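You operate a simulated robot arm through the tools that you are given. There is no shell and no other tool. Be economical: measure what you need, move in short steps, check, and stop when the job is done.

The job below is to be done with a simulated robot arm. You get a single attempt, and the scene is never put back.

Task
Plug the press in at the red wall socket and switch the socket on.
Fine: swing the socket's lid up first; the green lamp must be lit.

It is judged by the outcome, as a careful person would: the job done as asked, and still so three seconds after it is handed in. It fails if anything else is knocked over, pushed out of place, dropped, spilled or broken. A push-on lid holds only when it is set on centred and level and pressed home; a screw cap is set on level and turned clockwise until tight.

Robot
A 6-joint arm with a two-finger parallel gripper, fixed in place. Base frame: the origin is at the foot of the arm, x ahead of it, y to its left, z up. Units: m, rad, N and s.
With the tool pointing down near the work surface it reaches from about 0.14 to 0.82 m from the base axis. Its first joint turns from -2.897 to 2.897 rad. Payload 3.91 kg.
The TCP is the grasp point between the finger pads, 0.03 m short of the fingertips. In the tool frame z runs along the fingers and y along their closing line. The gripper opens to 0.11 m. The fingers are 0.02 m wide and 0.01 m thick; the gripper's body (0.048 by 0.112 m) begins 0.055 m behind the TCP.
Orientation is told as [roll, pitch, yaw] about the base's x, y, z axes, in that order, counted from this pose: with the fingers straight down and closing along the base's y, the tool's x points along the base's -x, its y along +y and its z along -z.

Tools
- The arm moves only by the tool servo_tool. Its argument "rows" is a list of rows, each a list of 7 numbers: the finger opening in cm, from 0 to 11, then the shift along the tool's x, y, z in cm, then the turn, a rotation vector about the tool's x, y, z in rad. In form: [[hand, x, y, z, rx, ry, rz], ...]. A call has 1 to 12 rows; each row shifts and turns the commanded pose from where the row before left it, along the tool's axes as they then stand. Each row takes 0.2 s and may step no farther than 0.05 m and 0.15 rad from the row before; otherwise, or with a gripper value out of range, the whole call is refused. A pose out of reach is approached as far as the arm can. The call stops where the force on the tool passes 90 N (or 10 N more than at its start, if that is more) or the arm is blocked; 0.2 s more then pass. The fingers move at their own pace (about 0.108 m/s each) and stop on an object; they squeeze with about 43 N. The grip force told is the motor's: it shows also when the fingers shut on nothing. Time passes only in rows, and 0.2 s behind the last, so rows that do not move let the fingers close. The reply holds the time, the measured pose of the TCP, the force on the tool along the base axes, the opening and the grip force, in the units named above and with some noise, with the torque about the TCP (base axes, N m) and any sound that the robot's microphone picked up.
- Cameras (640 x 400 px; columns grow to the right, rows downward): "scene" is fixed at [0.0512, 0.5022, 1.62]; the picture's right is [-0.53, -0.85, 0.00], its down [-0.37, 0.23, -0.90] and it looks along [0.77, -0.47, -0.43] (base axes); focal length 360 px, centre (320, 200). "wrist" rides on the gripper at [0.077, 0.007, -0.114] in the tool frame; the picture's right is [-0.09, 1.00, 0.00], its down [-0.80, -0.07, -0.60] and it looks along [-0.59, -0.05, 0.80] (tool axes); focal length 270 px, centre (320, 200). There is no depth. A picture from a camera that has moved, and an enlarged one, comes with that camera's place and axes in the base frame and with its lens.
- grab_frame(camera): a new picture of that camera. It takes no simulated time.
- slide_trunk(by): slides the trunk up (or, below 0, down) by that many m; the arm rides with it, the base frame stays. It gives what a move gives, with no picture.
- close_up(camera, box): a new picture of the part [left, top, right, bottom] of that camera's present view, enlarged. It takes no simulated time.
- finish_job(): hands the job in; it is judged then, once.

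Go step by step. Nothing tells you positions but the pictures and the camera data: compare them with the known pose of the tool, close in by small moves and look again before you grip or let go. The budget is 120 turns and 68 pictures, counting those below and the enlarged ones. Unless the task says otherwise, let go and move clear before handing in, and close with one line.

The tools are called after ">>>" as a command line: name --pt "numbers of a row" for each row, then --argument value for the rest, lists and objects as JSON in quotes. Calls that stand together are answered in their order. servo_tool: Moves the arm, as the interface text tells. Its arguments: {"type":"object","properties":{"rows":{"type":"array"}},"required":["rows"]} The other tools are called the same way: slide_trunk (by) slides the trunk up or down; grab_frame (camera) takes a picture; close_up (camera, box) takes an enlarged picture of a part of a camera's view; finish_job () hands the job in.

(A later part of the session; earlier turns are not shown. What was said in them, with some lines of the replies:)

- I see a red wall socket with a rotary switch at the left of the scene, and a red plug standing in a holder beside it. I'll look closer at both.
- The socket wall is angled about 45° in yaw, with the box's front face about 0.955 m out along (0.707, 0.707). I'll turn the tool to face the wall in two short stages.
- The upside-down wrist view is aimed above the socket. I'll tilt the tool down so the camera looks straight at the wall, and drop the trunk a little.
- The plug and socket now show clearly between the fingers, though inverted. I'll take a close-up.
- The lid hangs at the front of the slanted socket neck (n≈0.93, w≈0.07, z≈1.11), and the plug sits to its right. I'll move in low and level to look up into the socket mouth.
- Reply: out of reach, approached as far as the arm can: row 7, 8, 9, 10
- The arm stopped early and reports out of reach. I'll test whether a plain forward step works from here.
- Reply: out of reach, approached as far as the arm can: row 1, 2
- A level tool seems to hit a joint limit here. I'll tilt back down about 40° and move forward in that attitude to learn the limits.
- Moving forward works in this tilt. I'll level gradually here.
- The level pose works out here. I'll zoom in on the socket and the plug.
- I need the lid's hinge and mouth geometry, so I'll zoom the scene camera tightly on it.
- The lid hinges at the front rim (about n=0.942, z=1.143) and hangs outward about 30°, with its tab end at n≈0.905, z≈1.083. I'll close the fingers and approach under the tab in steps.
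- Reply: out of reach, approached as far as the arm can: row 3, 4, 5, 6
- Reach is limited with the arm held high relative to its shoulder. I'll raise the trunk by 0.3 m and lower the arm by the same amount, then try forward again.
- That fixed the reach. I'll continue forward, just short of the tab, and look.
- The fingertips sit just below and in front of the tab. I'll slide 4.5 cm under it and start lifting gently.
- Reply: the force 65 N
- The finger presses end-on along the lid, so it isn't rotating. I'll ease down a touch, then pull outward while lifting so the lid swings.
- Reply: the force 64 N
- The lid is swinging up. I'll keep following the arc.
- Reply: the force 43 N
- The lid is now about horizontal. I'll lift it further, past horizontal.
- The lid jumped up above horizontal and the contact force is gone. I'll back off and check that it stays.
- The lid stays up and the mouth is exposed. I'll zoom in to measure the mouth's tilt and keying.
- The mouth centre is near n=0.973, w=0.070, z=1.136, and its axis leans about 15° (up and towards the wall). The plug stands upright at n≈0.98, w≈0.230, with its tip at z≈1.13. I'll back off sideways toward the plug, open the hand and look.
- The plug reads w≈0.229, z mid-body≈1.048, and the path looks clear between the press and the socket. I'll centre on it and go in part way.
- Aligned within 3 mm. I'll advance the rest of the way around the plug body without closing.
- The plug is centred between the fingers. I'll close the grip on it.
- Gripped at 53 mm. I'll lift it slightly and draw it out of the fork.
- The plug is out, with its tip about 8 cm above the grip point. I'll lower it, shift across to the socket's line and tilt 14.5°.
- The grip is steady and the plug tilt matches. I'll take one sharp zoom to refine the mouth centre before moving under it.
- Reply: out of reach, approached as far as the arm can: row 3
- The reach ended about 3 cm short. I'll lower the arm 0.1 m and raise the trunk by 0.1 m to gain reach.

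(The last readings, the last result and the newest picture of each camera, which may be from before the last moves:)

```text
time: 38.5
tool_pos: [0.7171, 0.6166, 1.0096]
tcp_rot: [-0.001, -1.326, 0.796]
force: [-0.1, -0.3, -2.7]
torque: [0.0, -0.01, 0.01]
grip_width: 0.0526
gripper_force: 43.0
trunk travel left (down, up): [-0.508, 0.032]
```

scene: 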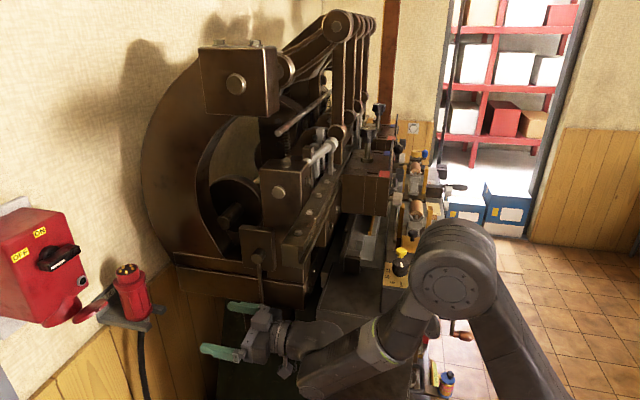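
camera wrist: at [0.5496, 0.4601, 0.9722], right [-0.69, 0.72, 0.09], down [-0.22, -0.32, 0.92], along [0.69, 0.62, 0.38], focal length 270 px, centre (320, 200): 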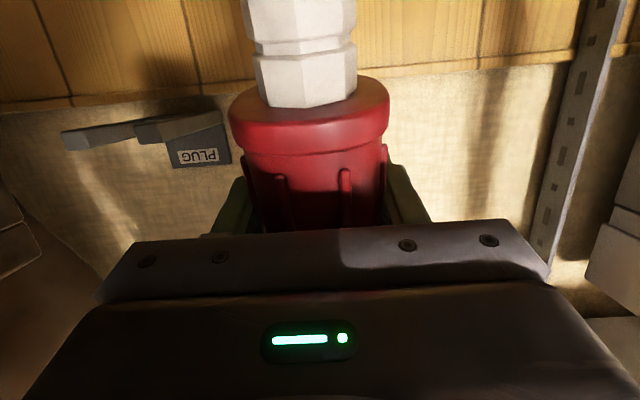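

I'm back in reach. I'll nudge onto the axis line and check alignment in the picture.

>>> servo_tool --pt "3 -0.8 0 0.4 0 0 0" --pt "3 -0.8 0 0.4 0 0 0"

>>> close_up --camera "scene" --box '[20, 270, 140, 350]'

>>> grab_frame --camera "wrist"

```text
time: 39.1
tool_pos: [0.7232, 0.6251, 1.024]
tcp_rot: [-0.004, -1.323, 0.794]
force: [-1.1, -0.8, -2.1]
torque: [0.01, -0.02, -0.04]
grip_width: 0.0528
gripper_force: 42.6
trunk travel left (down, up): [-0.508, 0.032]
```

```text
5.00 times, centred on (80, 310) of scene
camera zoom: at [0.0512, 0.5022, 1.62], right [-0.53, -0.85, 0.0], down [-0.37, 0.23, -0.9], along [0.77, -0.47, -0.43], focal length 1798 px, centre (1520, -350)
```

zoom: 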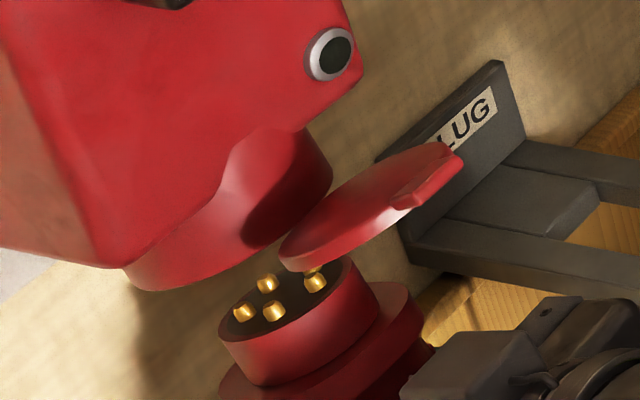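

```text
26 pictures are left
camera wrist: at [0.6281, 0.5362, 0.9767], right [-0.69, 0.72, 0.08], down [-0.22, -0.32, 0.92], along [0.69, 0.62, 0.38], focal length 270 px, centre (320, 200)
```

wrist: 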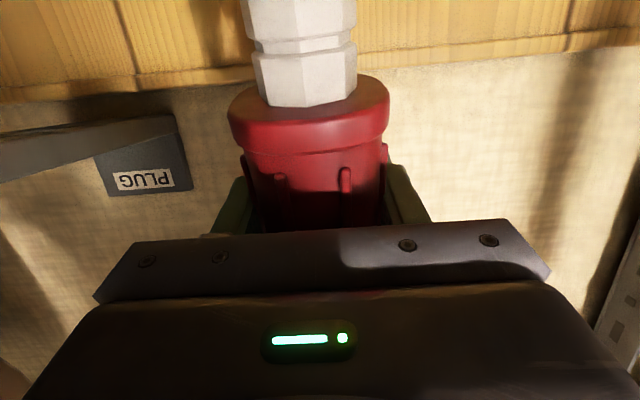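

The plug is nearly coaxial, and I estimate it's about 4 mm short in n. I'll correct that and rise 1.5 cm.

>>> servo_tool --pt "3 0 0.1 0.4 0 0 0" --pt "3 -0.8 0 0 0 0 0" --pt "3 -0.8 0 0 0 0 0"

>>> close_up --camera "scene" --box '[20, 270, 140, 350]'

```text
time: 39.9
tool_pos: [0.7296, 0.6293, 1.0375]
tcp_rot: [0.0, -1.33, 0.791]
force: [0.6, 0.3, -2.0]
torque: [0.02, -0.02, -0.03]
grip_width: 0.0528
gripper_force: 43.1
trunk travel left (down, up): [-0.508, 0.032]
```

```text
5.00 times, centred on (80, 310) of scene
camera zoom: at [0.0512, 0.5022, 1.62], right [-0.53, -0.85, 0.0], down [-0.37, 0.23, -0.9], along [0.77, -0.47, -0.43], focal length 1798 px, centre (1520, -350)
```

zoom: 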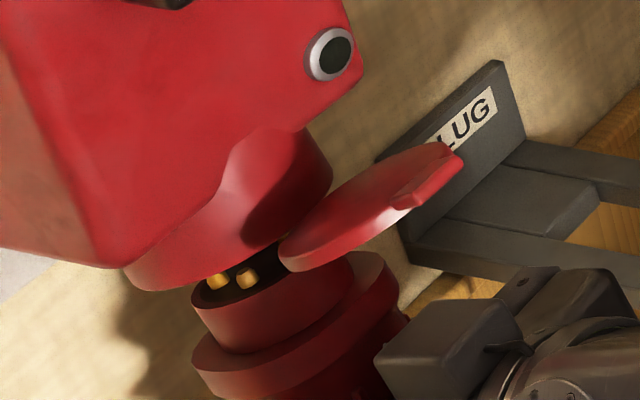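

The collar and neck silhouettes now line up within about 1.5 mm. I'll trim slightly and push up gently in.

>>> servo_tool --pt "3 0 0.15 0 0 0 0" --pt "3 -0.6 0 0 0 0 0" --pt "3 -0.6 0 0 0 0 0" --pt "3 -0.6 0 0 0 0 0" --pt "3 -0.4 0 0 0 0 0"

>>> close_up --camera "scene" --box '[20, 270, 140, 350]'

```text
time: 41.1
tool_pos: [0.7267, 0.6312, 1.0388]
tcp_rot: [0.001, -1.33, 0.793]
force: [0.2, 0.1, -3.0]
torque: [0.02, -0.04, -0.04]
grip_width: 0.0529
gripper_force: 43.2
out of reach, approached as far as the arm can: row 2, 3, 4, 5
trunk travel left (down, up): [-0.508, 0.032]
```

```text
5.00 times, centred on (80, 310) of scene
camera zoom: at [0.0512, 0.5022, 1.62], right [-0.53, -0.85, 0.0], down [-0.37, 0.23, -0.9], along [0.77, -0.47, -0.43], focal length 1798 px, centre (1520, -350)
```

zoom: 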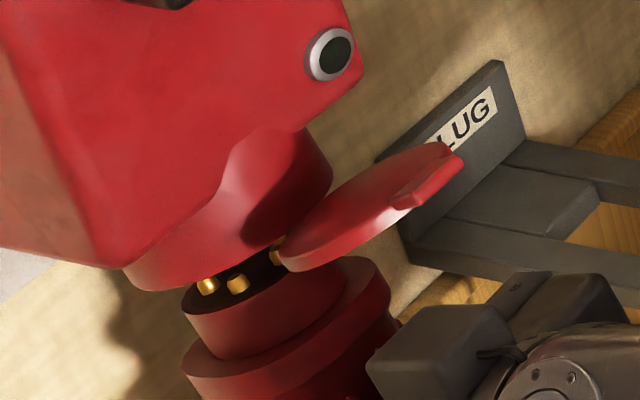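

The arm seems stuck at a wrist singularity, with the tool aligned with the forearm. I'll back off with the plug, tilt past it, shift the trunk/arm balance, and come back on the other side.

>>> servo_tool --pt "3 1.5 0 0 0 0 0" --pt "3 1.5 0 0 0 0 0" --pt "3 0 0 -4 0 0 0" --pt "3 0 0 -4 0 0 0" --pt "3 0 0 -2 0 0 0" --pt "3 0 0 0 0 0.14 0" --pt "3 0 0 0 0 0.14 0"

>>> slide_trunk --by -0.13

>>> servo_tool --pt "3 -3.73 0 -2.21 0 0 0" --pt "3 -3.73 0 -2.21 0 0 0" --pt "3 -3.73 0 -2.21 0 0 0" --pt "3 0 0 0 0 -0.14 0" --pt "3 0 0 0 0 -0.14 0"

```text
time: 42.7
tool_pos: [0.6533, 0.5576, 1.033]
tcp_rot: [0.0, -1.184, 0.789]
force: [0.1, -0.7, -2.8]
torque: [0.01, 0.01, 0.02]
grip_width: 0.053
gripper_force: 42.8
out of reach, approached as far as the arm can: row 7
trunk travel left (down, up): [-0.508, 0.032]
```

```text
time: 44.3
tool_pos: [0.654, 0.5586, 0.9026]
tcp_rot: [0.0, -1.185, 0.792]
force: [-0.2, 1.0, -3.0]
torque: [-0.02, 0.0, 0.0]
grip_width: 0.0525
gripper_force: 43.2
trunk travel left (down, up): [-0.378, 0.162]
```

```text
time: 45.5
tool_pos: [0.6647, 0.5494, 0.9794]
tcp_rot: [0.004, -1.466, 0.786]
force: [-1.1, 0.1, -2.5]
torque: [0.04, -0.02, -0.01]
grip_width: 0.0529
gripper_force: 42.8
out of reach, approached as far as the arm can: row 2, 3
trunk travel left (down, up): [-0.378, 0.162]
```

The barrier blocks any tilt steeper than the forearm. The remedy is to set the plug back in its fork and regrip with the tool pitched up, so the tool is level at insertion. I'll head back to the holder.

>>> servo_tool --pt "3 0 0 -3 0 -0.105 0" --pt "3 0 0 -3 0 0 0" --pt "3 0 -4 0 0 0 0" --pt "3 0 -4 0 0 0 0" --pt "3 0 -4 0 0 0 0" --pt "3 0 -2.3 0 0 0 0"

>>> slide_trunk --by 0.1

```text
time: 46.9
tool_pos: [0.7277, 0.403, 0.9836]
tcp_rot: [0.289, -1.571, 0.502]
force: [-0.1, -0.8, -3.4]
torque: [0.02, -0.05, -0.01]
grip_width: 0.0529
gripper_force: 42.7
trunk travel left (down, up): [-0.378, 0.162]
```

```text
time: 48.2
tool_pos: [0.7257, 0.4048, 1.0846]
tcp_rot: [-0.147, -1.569, 0.937]
force: [-0.4, -0.3, -2.6]
torque: [-0.01, -0.04, -0.01]
grip_width: 0.0526
gripper_force: 43.2
trunk travel left (down, up): [-0.478, 0.062]
```

I'm at the right height in front of the fork. I'll reverse the extraction path and set the plug down.

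>>> servo_tool --pt "3 2.4 0.2 0 0 0 0" --pt "3 0 0 4 0 0 0" --pt "3 0 0 4 0 0 0"

>>> close_up --camera "scene" --box '[60, 230, 220, 340]'

>>> grab_frame --camera "wrist"

```text
time: 49.0
tool_pos: [0.7802, 0.4627, 1.061]
tcp_rot: [-0.131, -1.569, 0.922]
force: [-0.6, 0.5, -2.6]
torque: [0.0, -0.04, -0.01]
grip_width: 0.0528
gripper_force: 42.9
trunk travel left (down, up): [-0.478, 0.062]
```

```text
3.64 times, centred on (140, 285) of scene
camera zoom: at [0.0512, 0.5022, 1.62], right [-0.53, -0.85, 0.0], down [-0.37, 0.23, -0.9], along [0.77, -0.47, -0.43], focal length 1307 px, centre (974, -109)
```

zoom: 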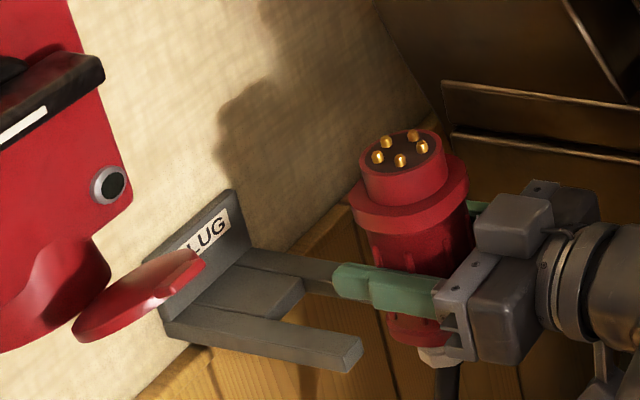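

```text
22 pictures are left
camera wrist: at [0.6952, 0.3856, 0.9839], right [-0.71, 0.7, 0.09], down [-0.37, -0.47, 0.8], along [0.6, 0.54, 0.59], focal length 270 px, centre (320, 200)
```

wrist: 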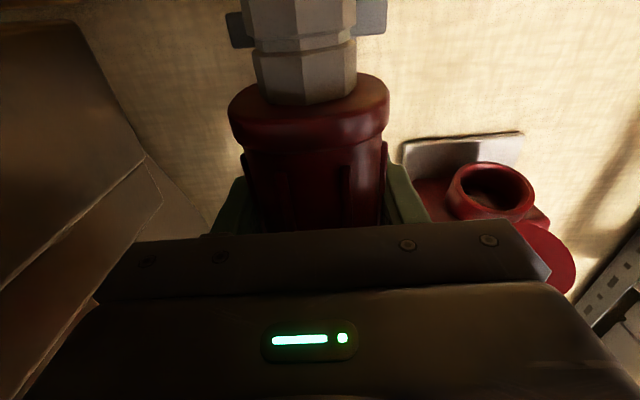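

Aligned with the fork as before. I'll slide in and set it down.

>>> servo_tool --pt "3 0 0 3.2 0 0 0" --pt "3 0 0 3.2 0 0 0" --pt "3 0 0 2.9 0 0 0" --pt "3 0.6 0 0 0 0 0" --pt "3 0.5 0 0 0 0 0"

>>> close_up --camera "scene" --box '[60, 230, 220, 340]'

```text
time: 50.2
tool_pos: [0.8447, 0.5291, 1.0524]
tcp_rot: [-2.846, -1.57, -2.644]
force: [1.9, 1.1, 4.4]
torque: [0.09, -0.22, -0.02]
grip_width: 0.0528
gripper_force: 43.2
trunk travel left (down, up): [-0.478, 0.062]
```

```text
3.64 times, centred on (140, 285) of scene
camera zoom: at [0.0512, 0.5022, 1.62], right [-0.53, -0.85, 0.0], down [-0.37, 0.23, -0.9], along [0.77, -0.47, -0.43], focal length 1307 px, centre (974, -109)
```

zoom: 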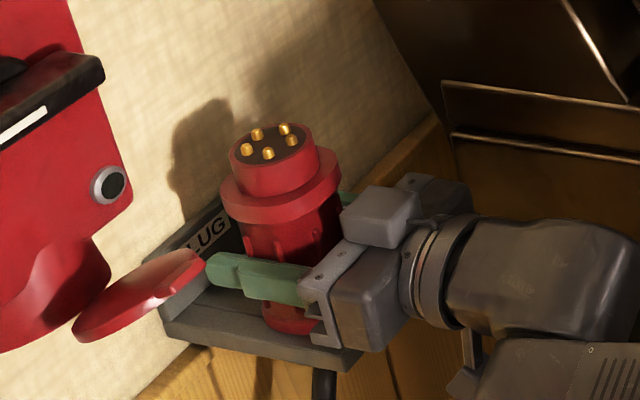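

The plug is resting on the fork again. I'll open slightly, pitch the tool up about 13°, and regrip a little lower.

>>> servo_tool --pt "6 0 0 0 0 0 0" --pt "7.5 0 0 0 0 0 0" --pt "7.5 0 0 0 0 0 0" --pt "7.5 0 0 0 0 -0.12 0" --pt "7.5 0 0 0 0 -0.12 0" --pt "7.5 0.8 0 0.3 0 0 0"

>>> grab_frame --camera "wrist"

>>> close_up --camera "scene" --box '[60, 230, 220, 340]'

```text
time: 51.6
tool_pos: [0.8497, 0.533, 1.0414]
tcp_rot: [-3.14, -1.329, -2.351]
force: [-0.3, 0.2, -0.2]
torque: [-0.01, -0.01, 0.0]
grip_width: 0.0751
gripper_force: 0.1
trunk travel left (down, up): [-0.478, 0.062]
```

```text
20 pictures are left
camera wrist: at [0.7796, 0.4707, 0.9388], right [-0.72, 0.69, 0.09], down [-0.49, -0.6, 0.64], along [0.49, 0.42, 0.77], focal length 270 px, centre (320, 200)
```

wrist: 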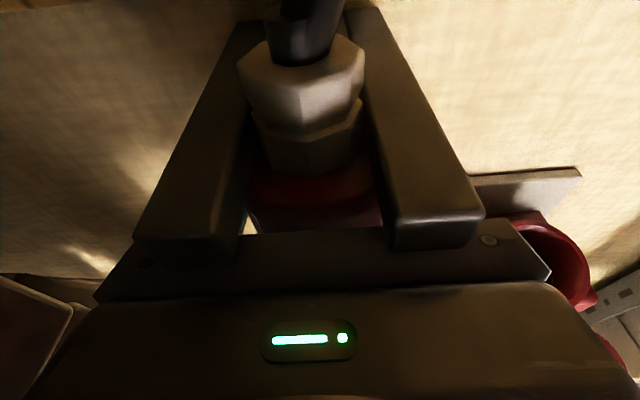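

```text
3.64 times, centred on (140, 285) of scene
camera zoom: at [0.0512, 0.5022, 1.62], right [-0.53, -0.85, 0.0], down [-0.37, 0.23, -0.9], along [0.77, -0.47, -0.43], focal length 1307 px, centre (974, -109)
```

zoom: 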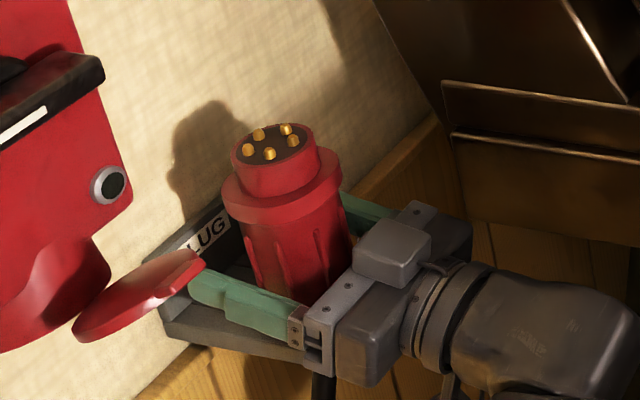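

The plug stands upright and the hand is pitched up about 13.9°. I'll grip, lift 1.2 cm and pull it out.

>>> servo_tool --pt "6 0 0 -0.3 0 0 0" --pt "4 0 0 0 0 0 0" --pt "3 0 0 0 0 0 0" --pt "3 0 0 0 0 0 0"

>>> servo_tool --pt "3 -0.6 0 0.15 0 0 0" --pt "3 -0.6 0 0.15 0 0 0" --pt "3 0.5 0 -1.94 0 0 0" --pt "3 0.75 0 -2.91 0 0 0" --pt "3 0.75 0 -2.91 0 0 0" --pt "3 0.75 0 -2.91 0 0 0"

>>> close_up --camera "scene" --box '[60, 230, 220, 340]'

```text
time: 52.6
tool_pos: [0.848, 0.5304, 1.0409]
tcp_rot: [-3.14, -1.331, -2.353]
force: [0.9, 1.2, 0.8]
torque: [0.04, 0.02, 0.02]
grip_width: 0.0529
gripper_force: 42.9
trunk travel left (down, up): [-0.478, 0.062]
```

```text
time: 54.0
tool_pos: [0.7795, 0.4576, 0.9987]
tcp_rot: [3.141, -1.336, -2.352]
force: [0.9, 0.1, -2.1]
torque: [0.01, -0.03, 0.0]
grip_width: 0.0528
gripper_force: 43.4
trunk travel left (down, up): [-0.478, 0.062]
```

```text
3.64 times, centred on (140, 285) of scene
camera zoom: at [0.0512, 0.5022, 1.62], right [-0.53, -0.85, 0.0], down [-0.37, 0.23, -0.9], along [0.77, -0.47, -0.43], focal length 1307 px, centre (974, -109)
```

zoom: 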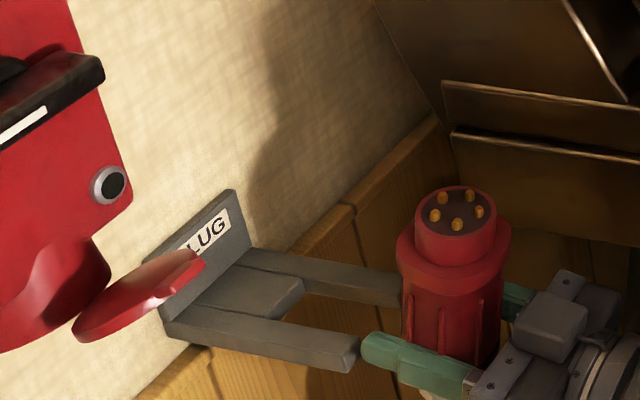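

I pulled along the wrong slant and the plug pivoted in the grip, leaning about 13° back. I'll level it, look, and re-seat it in the fork to regrip properly.

>>> servo_tool --pt "3 0 0 -2 0 0 0" --pt "3 0 0 0 0 0.118 0" --pt "3 0 0 0 0 0.118 0" --pt "3 -3 0 0 0 0 0" --pt "3 -2.9 0 0 0 0 0"

>>> close_up --camera "scene" --box '[60, 230, 220, 340]'

>>> grab_frame --camera "wrist"

```text
time: 55.2
tool_pos: [0.7664, 0.4461, 1.0548]
tcp_rot: [3.049, -1.568, -2.259]
force: [-0.3, -0.9, -2.8]
torque: [-0.01, 0.0, 0.02]
grip_width: 0.053
gripper_force: 43.1
trunk travel left (down, up): [-0.478, 0.062]
```

```text
3.64 times, centred on (140, 285) of scene
camera zoom: at [0.0512, 0.5022, 1.62], right [-0.53, -0.85, 0.0], down [-0.37, 0.23, -0.9], along [0.77, -0.47, -0.43], focal length 1307 px, centre (974, -109)
```

zoom: 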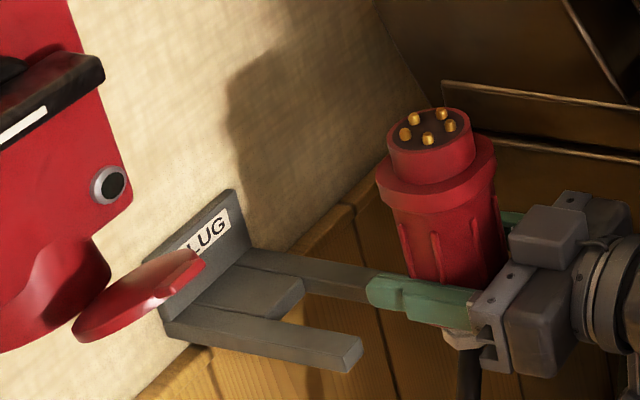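

```text
16 pictures are left
camera wrist: at [0.6816, 0.3699, 0.9776], right [-0.71, 0.7, 0.09], down [-0.37, -0.47, 0.8], along [0.6, 0.53, 0.59], focal length 270 px, centre (320, 200)
```

wrist: 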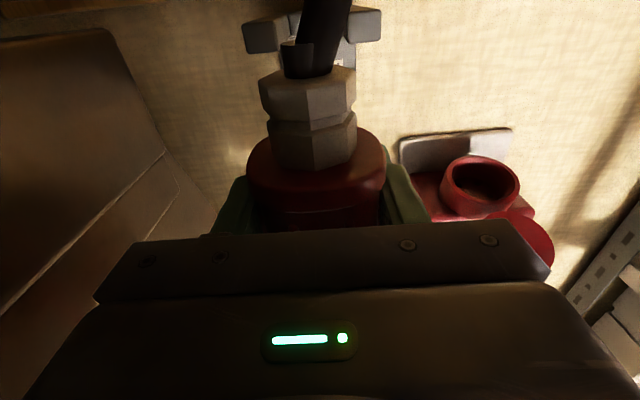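

The plug is upright again with a grip about 1.6 cm lower, and the pin orientation is unchanged. I'll re-seat it in the fork.

>>> servo_tool --pt "3 0 0.16 4 0 0 0" --pt "3 0 0 4 0 0 0" --pt "3 0 0 3.5 0 0 0" --pt "3 0.8 0 0 0 0 0" --pt "3 0.6 0 0 0 0 0"

```text
time: 56.4
tool_pos: [0.8459, 0.5291, 1.041]
tcp_rot: [-2.982, -1.566, -2.51]
force: [0.7, -0.2, -2.9]
torque: [0.02, -0.02, -0.04]
grip_width: 0.0529
gripper_force: 43.3
trunk travel left (down, up): [-0.478, 0.062]
```

>>> servo_tool --pt "3 0.3 0 0 0 0 0" --pt "3 0.2 0 0 0 0 0"

```text
time: 57.0
tool_pos: [0.8454, 0.5303, 1.0374]
tcp_rot: [3.128, -1.568, -2.335]
force: [-0.2, 0.3, -2.4]
torque: [0.0, -0.04, 0.03]
grip_width: 0.0527
gripper_force: 42.6
trunk travel left (down, up): [-0.478, 0.062]
```

No contact yet at z=1.037, so I'll lower further in small steps.

>>> servo_tool --pt "3 0.25 0 0 0 0 0" --pt "3 0.15 0 0 0 0 0"

>>> close_up --camera "scene" --box '[60, 230, 220, 340]'

```text
time: 57.6
tool_pos: [0.8454, 0.5301, 1.0323]
tcp_rot: [-3.137, -1.567, -2.356]
force: [-0.3, 0.5, -3.3]
torque: [0.03, 0.0, 0.02]
grip_width: 0.0528
gripper_force: 42.5
trunk travel left (down, up): [-0.478, 0.062]
```

```text
3.64 times, centred on (140, 285) of scene
camera zoom: at [0.0512, 0.5022, 1.62], right [-0.53, -0.85, 0.0], down [-0.37, 0.23, -0.9], along [0.77, -0.47, -0.43], focal length 1307 px, centre (974, -109)
```

zoom: 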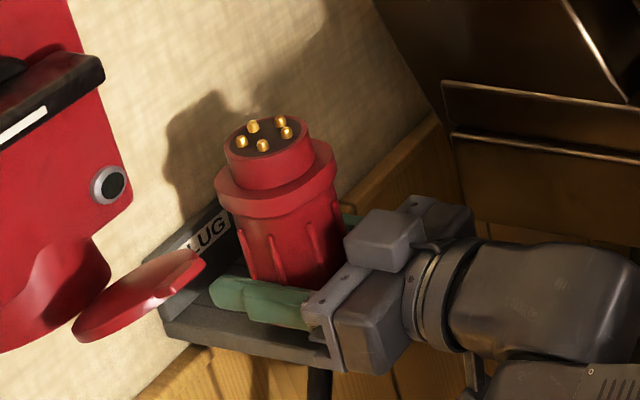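

>>> servo_tool --pt "3 0.25 0 0 0 0 0" --pt "3 0.2 0 0 0 0 0"

```text
time: 58.2
tool_pos: [0.8456, 0.5294, 1.0284]
tcp_rot: [-3.036, -1.567, -2.458]
force: [1.0, 0.0, -3.0]
torque: [0.03, 0.0, -0.01]
grip_width: 0.0527
gripper_force: 43.3
trunk travel left (down, up): [-0.478, 0.062]
```

>>> servo_tool --pt "3 0.2 0 0 0 0 0" --pt "3 0.2 0 0 0 0 0"

```text
time: 58.8
tool_pos: [0.8448, 0.5299, 1.0262]
tcp_rot: [-3.042, -1.563, -2.452]
force: [1.4, -0.3, 1.3]
torque: [0.0, 0.12, 0.07]
grip_width: 0.0528
gripper_force: 42.8
trunk travel left (down, up): [-0.478, 0.062]
```

The plug is resting on the fork. I'll open, pitch up 0.2 rad, and regrip.

>>> servo_tool --pt "6 0 0 0 0 0 0" --pt "7.5 0 0 0 0 0 0" --pt "7.5 0 0 0 0 0 0" --pt "7.5 -0.6 0 0 0 -0.11 0" --pt "7.5 -0.3 0 0 0 -0.11 0" --pt "5 0 0 0 0 0 0" --pt "3 0 0 0 0 0 0" --pt "3 0 0 0 0 0 0" --pt "3 0 0 0 0 0 0"

>>> servo_tool --pt "3 -0.6 0 0.13 0 0 0" --pt "3 -0.6 0 0.13 0 0 0" --pt "3 -0.44 0 -1.95 0 0 0" --pt "3 -0.65 0 -2.93 0 0 0" --pt "3 -0.65 0 -2.93 0 0 0" --pt "3 -0.65 0 -2.93 0 0 0"

>>> close_up --camera "scene" --box '[60, 230, 220, 340]'

```text
time: 60.8
tool_pos: [0.8444, 0.5279, 1.0379]
tcp_rot: [-3.137, -1.342, -2.358]
force: [1.1, -1.3, 15.2]
torque: [-0.66, 0.58, 0.0]
grip_width: 0.0531
gripper_force: 43.4
trunk travel left (down, up): [-0.478, 0.062]
```

```text
time: 62.2
tool_pos: [0.7679, 0.4496, 1.0437]
tcp_rot: [3.142, -1.348, -2.351]
force: [-0.3, -0.9, -2.3]
torque: [0.01, 0.0, -0.04]
grip_width: 0.0531
gripper_force: 42.4
trunk travel left (down, up): [-0.478, 0.062]
```

```text
3.64 times, centred on (140, 285) of scene
camera zoom: at [0.0512, 0.5022, 1.62], right [-0.53, -0.85, 0.0], down [-0.37, 0.23, -0.9], along [0.77, -0.47, -0.43], focal length 1307 px, centre (974, -109)
```

zoom: 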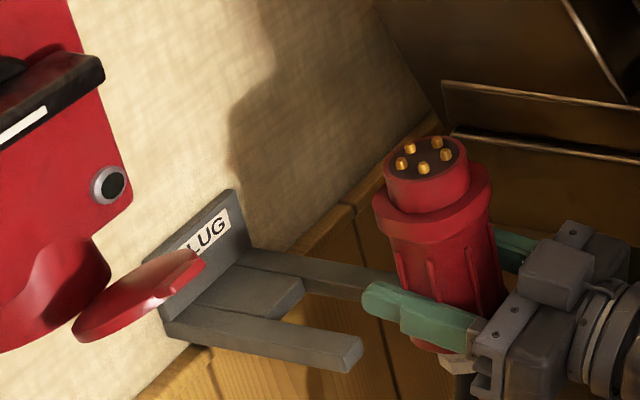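

The plug came out upright, with the tip 8.5 cm above the grip and the tool pitched up 0.22 rad. I'll lower it, cross to the socket and tilt 0.25 rad, which leaves the tool near level.

>>> servo_tool --pt "3 1.7 0 -0.9 0 0 0" --pt "3 1.7 0 -0.9 0 0 0" --pt "3 0 4 0 0 0 0" --pt "3 0 4 0 0 0 0" --pt "3 0 4 0 0 0 0" --pt "3 0 3.6 0 0 0 0" --pt "3 0 0 0 0 0.125 0" --pt "3 0 0 0 0 0.125 0"

```text
time: 64.0
tool_pos: [0.6503, 0.5528, 1.0078]
tcp_rot: [-0.028, -1.541, 0.817]
force: [0.4, -0.1, -2.8]
torque: [0.01, 0.01, 0.0]
grip_width: 0.0529
gripper_force: 43.8
trunk travel left (down, up): [-0.478, 0.062]
```

I'm in position and level. I'll move forward under the mouth and check alignment.

>>> servo_tool --pt "3 -0.3 0 3.4 0 0 0" --pt "3 -0.3 0 3.4 0 0 0" --pt "3 -0.2 0 3.2 0 0 0"

>>> close_up --camera "scene" --box '[20, 270, 140, 350]'

```text
time: 64.8
tool_pos: [0.7202, 0.6247, 1.013]
tcp_rot: [-0.02, -1.544, 0.814]
force: [-0.7, -0.7, -2.6]
torque: [-0.01, 0.0, 0.0]
grip_width: 0.0527
gripper_force: 43.1
trunk travel left (down, up): [-0.478, 0.062]
```

```text
5.00 times, centred on (80, 310) of scene
camera zoom: at [0.0512, 0.5022, 1.62], right [-0.53, -0.85, 0.0], down [-0.37, 0.23, -0.9], along [0.77, -0.47, -0.43], focal length 1798 px, centre (1520, -350)
```

zoom: 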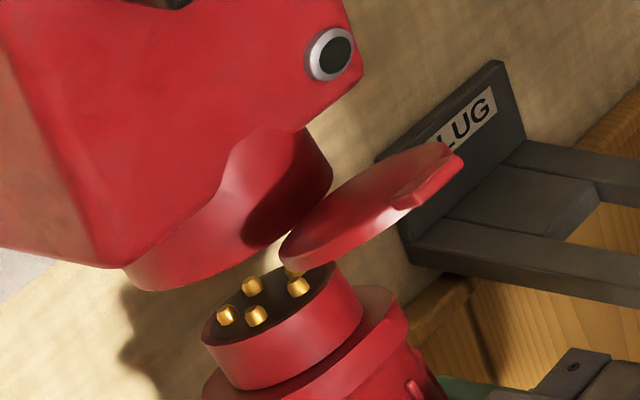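

Projecting the motion along the axis puts the nose centre right on the mouth centre, about 42 mm away. I'll push up along the axis 4.5 cm.

>>> servo_tool --pt "3 -0.88 0 0.197 0 0 0" --pt "3 -0.88 0 0.197 0 0 0" --pt "3 -0.88 0 0.197 0 0 0" --pt "3 -0.88 0 0.197 0 0 0" --pt "3 -0.88 0 0.197 0 0 0"

>>> close_up --camera "scene" --box '[20, 270, 140, 350]'

```text
time: 66.0
tool_pos: [0.7288, 0.6329, 1.0596]
tcp_rot: [0.009, -1.548, 0.779]
force: [1.1, -2.5, -1.1]
torque: [0.25, 0.04, -0.02]
grip_width: 0.0528
gripper_force: 42.8
trunk travel left (down, up): [-0.478, 0.062]
```

```text
5.00 times, centred on (80, 310) of scene
camera zoom: at [0.0512, 0.5022, 1.62], right [-0.53, -0.85, 0.0], down [-0.37, 0.23, -0.9], along [0.77, -0.47, -0.43], focal length 1798 px, centre (1520, -350)
```

zoom: 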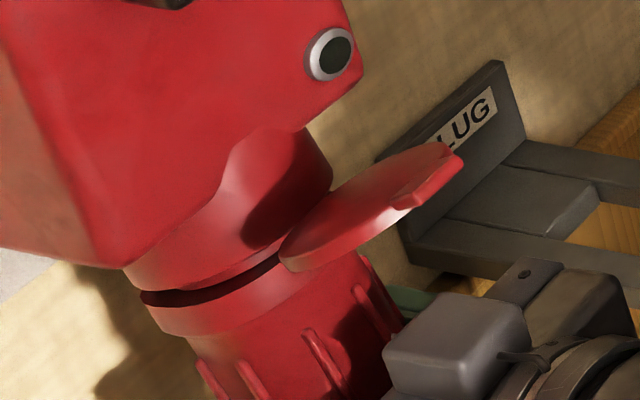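

The nose has entered cleanly with about 8 mm of gap left. I'll press home gently.

>>> servo_tool --pt "3 -0.4 0 0.09 0 0 0" --pt "3 -0.4 0 0.09 0 0 0"

```text
time: 66.6
tool_pos: [0.7296, 0.6331, 1.0649]
tcp_rot: [0.029, -1.543, 0.76]
force: [-0.7, -6.4, -3.2]
torque: [0.51, 0.01, -0.05]
grip_width: 0.053
gripper_force: 43.0
trunk travel left (down, up): [-0.478, 0.062]
```

Slight side load appears, so I'll trim toward it and keep pressing.

>>> servo_tool --pt "3 0 -0.15 -0.1 0 0 0" --pt "3 -0.4 0 0.09 0 0 0" --pt "3 -0.4 0 0.09 0 0 0"

>>> close_up --camera "scene" --box '[20, 250, 164, 346]'

```text
time: 67.4
tool_pos: [0.7295, 0.6324, 1.0679]
tcp_rot: [0.035, -1.536, 0.755]
force: [-15.7, -23.1, -23.5]
torque: [-0.08, -0.6, 0.59]
grip_width: 0.0531
gripper_force: 43.0
trunk travel left (down, up): [-0.478, 0.062]
heard: snap
```

```text
4.17 times, centred on (92, 298) of scene
camera zoom: at [0.0512, 0.5022, 1.62], right [-0.53, -0.85, 0.0], down [-0.37, 0.23, -0.9], along [0.77, -0.47, -0.43], focal length 1498 px, centre (1270, -208)
```

zoom: 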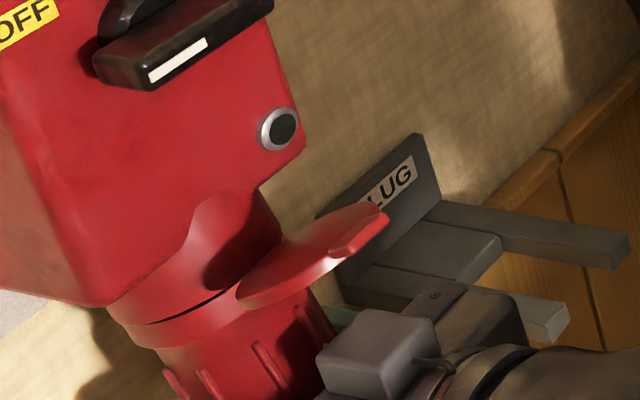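

There was an audible snap and the plug is seated. I'll relax the push, open and back straight out.

>>> servo_tool --pt "3 0.35 0 -0.15 0 0 0" --pt "5 0 0 0 0 0 0" --pt "7.5 0 0 0 0 0 0" --pt "7.5 0 0 0 0 0 0" --pt "7.5 0 0 -3 0 0 0" --pt "7.5 0 0 -4 0 0 0" --pt "7.5 0 0 -4 0 0 0" --pt "7.5 0 0 -4 0 0 0"

>>> slide_trunk --by 0.06

>>> grab_frame --camera "wrist"

```text
time: 69.2
tool_pos: [0.6225, 0.5285, 1.0751]
tcp_rot: [-0.034, -1.547, 0.824]
force: [0.6, 0.0, -0.1]
torque: [0.03, -0.02, 0.01]
grip_width: 0.0749
gripper_force: 0.1
trunk travel left (down, up): [-0.478, 0.062]
```

```text
time: 70.2
tool_pos: [0.624, 0.5279, 1.1359]
tcp_rot: [-0.015, -1.545, 0.805]
force: [0.6, -0.1, -0.2]
torque: [0.01, -0.03, -0.02]
grip_width: 0.0749
gripper_force: 0.0
trunk travel left (down, up): [-0.538, 0.002]
```

```text
10 pictures are left
camera wrist: at [0.5374, 0.4498, 1.0605], right [-0.71, 0.7, 0.09], down [-0.35, -0.46, 0.82], along [0.61, 0.55, 0.57], focal length 270 px, centre (320, 200)
```

wrist: 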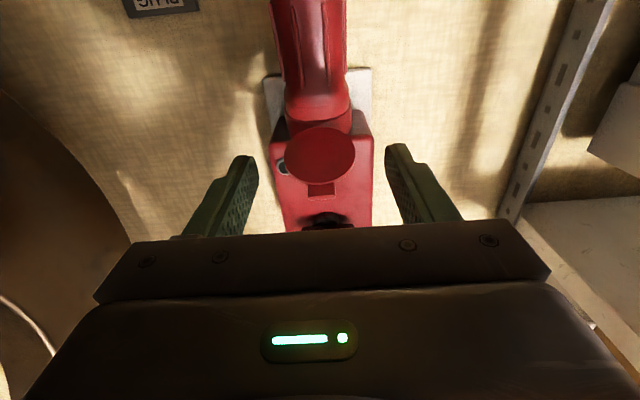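

The plug stays in. I'll rise in front of the knob and roll the hand 90° to take the handle from above and below.

>>> servo_tool --pt "5 -3.5 0 -2 0 0 0" --pt "5 -3.5 0 0 0 0 0" --pt "5 -3.5 0 0 0 0 0" --pt "5 -3.4 0 0 0 0 0"

>>> servo_tool --pt "5 0 0 0 0 0 -0.1428" --pt "5 0 0 0 0 0 -0.1428" --pt "5 0 0 0 0 0 -0.1428" --pt "5 0 0 0 0 0 -0.1428" --pt "5 0 0 0 0 0 -0.1428" --pt "5 0 0 0 0 0 -0.1428" --pt "5 0 0 0 0 0 -0.1428" --pt "5 0 0 0 0 0 -0.1428" --pt "5 0 0 0 0 0 -0.1428" --pt "5 0 0 0 0 0 -0.1428" --pt "5 0 0 0 0 0 -0.1428"

>>> grab_frame --camera "wrist"

```text
time: 71.2
tool_pos: [0.61, 0.517, 1.2719]
tcp_rot: [0.005, -1.544, 0.785]
force: [0.1, 0.1, -1.1]
torque: [0.0, 0.03, 0.01]
grip_width: 0.0499
gripper_force: 0.1
trunk travel left (down, up): [-0.538, 0.002]
```

```text
time: 73.6
tool_pos: [0.6116, 0.5167, 1.2745]
tcp_rot: [-1.545, 0.002, 2.361]
force: [-0.6, -0.1, -0.5]
torque: [-0.02, -0.07, -0.03]
grip_width: 0.0499
gripper_force: 0.1
trunk travel left (down, up): [-0.538, 0.002]
```

```text
9 pictures are left
camera wrist: at [0.5871, 0.3808, 1.2703], right [-0.08, 0.04, -1.0], down [-0.99, 0.14, 0.08], along [0.14, 0.99, 0.03], focal length 270 px, centre (320, 200)
```

wrist: 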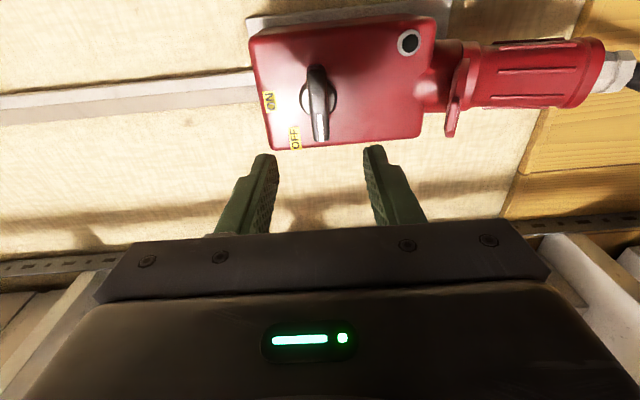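

The handle sits centred between the fingers. I'll move in over it (n≈0.913), and look before closing.

>>> servo_tool --pt "5 0.4 0 3 0 0 0" --pt "5 0 0 3 0 0 0" --pt "5 0 0 3 0 0 0" --pt "5 0 0 2.5 0 0 0"

>>> grab_frame --camera "wrist"

```text
time: 74.6
tool_pos: [0.6967, 0.5958, 1.2699]
tcp_rot: [-1.542, 0.001, 2.363]
force: [0.6, -0.9, 0.0]
torque: [0.01, 0.03, -0.01]
grip_width: 0.0501
gripper_force: 0.1
trunk travel left (down, up): [-0.538, 0.002]
```

```text
8 pictures are left
camera wrist: at [0.6714, 0.4594, 1.2661], right [-0.08, 0.04, -1.0], down [-0.99, 0.14, 0.09], along [0.14, 0.99, 0.03], focal length 270 px, centre (320, 200)
```

wrist: 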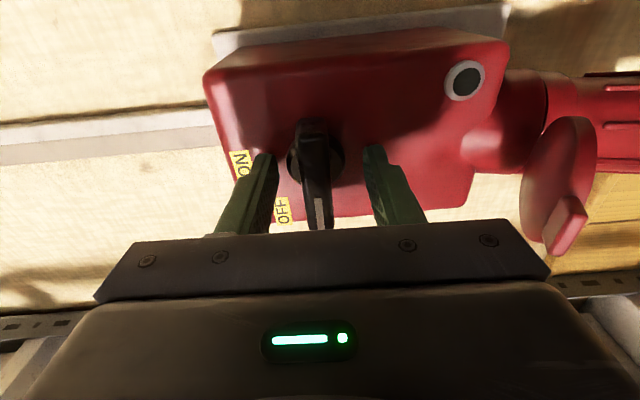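

The fingers straddle the handle. I'll grip it and turn clockwise (+z) in small steps.

>>> servo_tool --pt "2 0 0 0 0 0 0" --pt "1 0 0 0 0 0 0" --pt "1 0 0 0 0 0 0" --pt "1 0 0 0 0 0 0.1" --pt "1 0 0 0 0 0 0.13" --pt "1 0 0 0 0 0 0.13" --pt "1 0 0 0 0 0 0.13"

```text
time: 76.2
tool_pos: [0.6959, 0.5958, 1.2717]
tcp_rot: [-1.543, -0.492, 2.349]
force: [1.7, 1.8, 2.6]
torque: [1.16, -1.18, 0.55]
grip_width: 0.0163
gripper_force: 44.8
trunk travel left (down, up): [-0.538, 0.002]
```

The knob is turning, with moderate torque. Continuing.

>>> servo_tool --pt "1 0 0 0 0 0 0.13" --pt "1 0 0 0 0 0 0.13" --pt "1 0 0 0 0 0 0.13" --pt "1 0 0 0 0 0 0.13"

>>> grab_frame --camera "wrist"

```text
time: 77.2
tool_pos: [0.6952, 0.5954, 1.2707]
tcp_rot: [-1.518, -1.012, 2.317]
force: [1.1, 0.3, -1.4]
torque: [1.02, -0.99, -0.39]
grip_width: 0.0162
gripper_force: 44.4
trunk travel left (down, up): [-0.538, 0.002]
```

```text
7 pictures are left
camera wrist: at [0.6392, 0.4879, 1.2044], right [-0.64, 0.62, -0.45], down [-0.66, -0.15, 0.73], along [0.38, 0.77, 0.51], focal length 270 px, centre (320, 200)
```

wrist: 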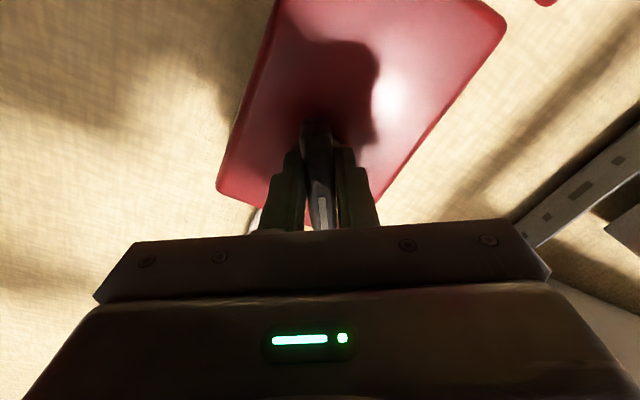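

It's turned about 58° and following well. I'll continue to 90° and check the lamp.

>>> servo_tool --pt "1 0 0 0 0 0 0.13" --pt "1 0 0 0 0 0 0.13" --pt "1 0 0 0 0 0 0.13" --pt "1 0 0 0 0 0 0.13"

>>> close_up --camera "scene" --box '[0, 200, 180, 320]'

```text
time: 78.2
tool_pos: [0.6948, 0.5957, 1.2695]
tcp_rot: [-0.935, -1.521, 1.729]
force: [-5.6, -1.3, -7.2]
torque: [0.31, -0.31, -0.89]
grip_width: 0.0158
gripper_force: 44.7
trunk travel left (down, up): [-0.538, 0.002]
```

```text
3.33 times, centred on (90, 260) of scene
camera zoom: at [0.0512, 0.5022, 1.62], right [-0.53, -0.85, 0.0], down [-0.37, 0.23, -0.9], along [0.77, -0.47, -0.43], focal length 1198 px, centre (1087, 0)
```

zoom: 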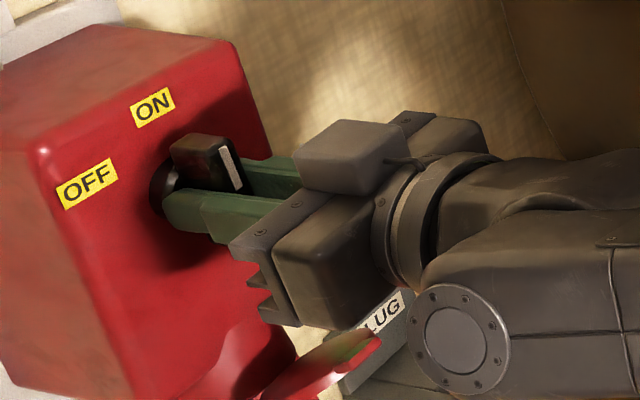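

The handle is now upright at ON, with torque dropping off as at a detent. I'll nudge it a touch more, release, back out and check the lamp.

>>> servo_tool --pt "1 0 0 0 0 0 0.06" --pt "1 0 0 0 0 0 0" --pt "4 0 0 0 0 0 0" --pt "5 0 0 0 0 0 0" --pt "5 0 0 -3 0 0 0" --pt "5 0 0 -4 0 0 0" --pt "5 0 0 -4 0 0 0" --pt "5 0 0 -4 0 0 0"

>>> close_up --camera "scene" --box '[0, 200, 180, 320]'

```text
time: 80.0
tool_pos: [0.5907, 0.4858, 1.2777]
tcp_rot: [0.665, -1.54, 0.126]
force: [0.0, 0.4, -0.7]
torque: [0.0, -0.02, -0.02]
grip_width: 0.0502
gripper_force: 0.1
trunk travel left (down, up): [-0.538, 0.002]
```

```text
3.33 times, centred on (90, 260) of scene
camera zoom: at [0.0512, 0.5022, 1.62], right [-0.53, -0.85, 0.0], down [-0.37, 0.23, -0.9], along [0.77, -0.47, -0.43], focal length 1198 px, centre (1087, 0)
```

zoom: 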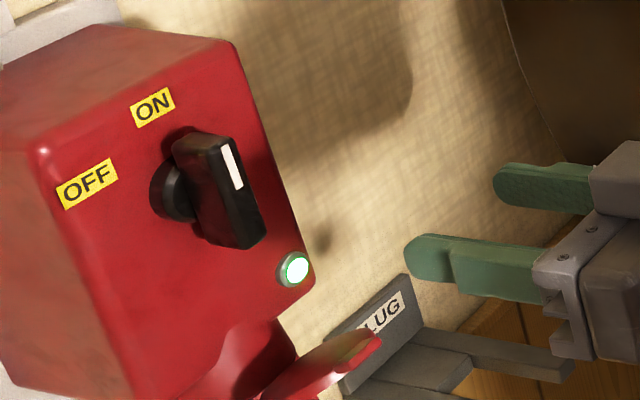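

The green lamp is lit and the handle points to ON. I'll move further clear and take a last look at the whole scene.

>>> servo_tool --pt "5 0 0 -4 0 0 0" --pt "5 0 0 -2 0 0 0" --pt "5 0 0 0 0 0 0" --pt "5 0 0 0 0 0 0" --pt "5 0 0 0 0 0 0"

>>> grab_frame --camera "scene"

```text
time: 81.2
tool_pos: [0.5484, 0.4449, 1.2779]
tcp_rot: [0.639, -1.537, 0.153]
force: [0.8, 0.3, -0.4]
torque: [0.03, 0.04, -0.01]
grip_width: 0.0499
gripper_force: 0.0
trunk travel left (down, up): [-0.538, 0.002]
```

```text
4 pictures are left
```

scene: 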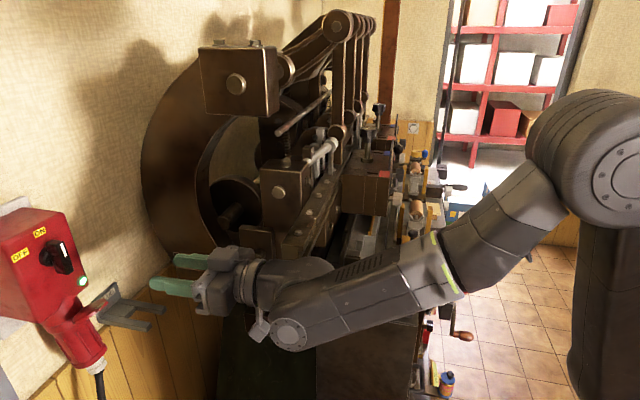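

The plug is seated in the red socket, the switch is at ON, the lamp is green, and the arm is clear with nothing else disturbed. I'm handing in.

>>> finish_job

```text
The job is handed in.
```

The lid is swung up, the press is plugged into the red wall socket, the switch is at ON and the green lamp is lit.
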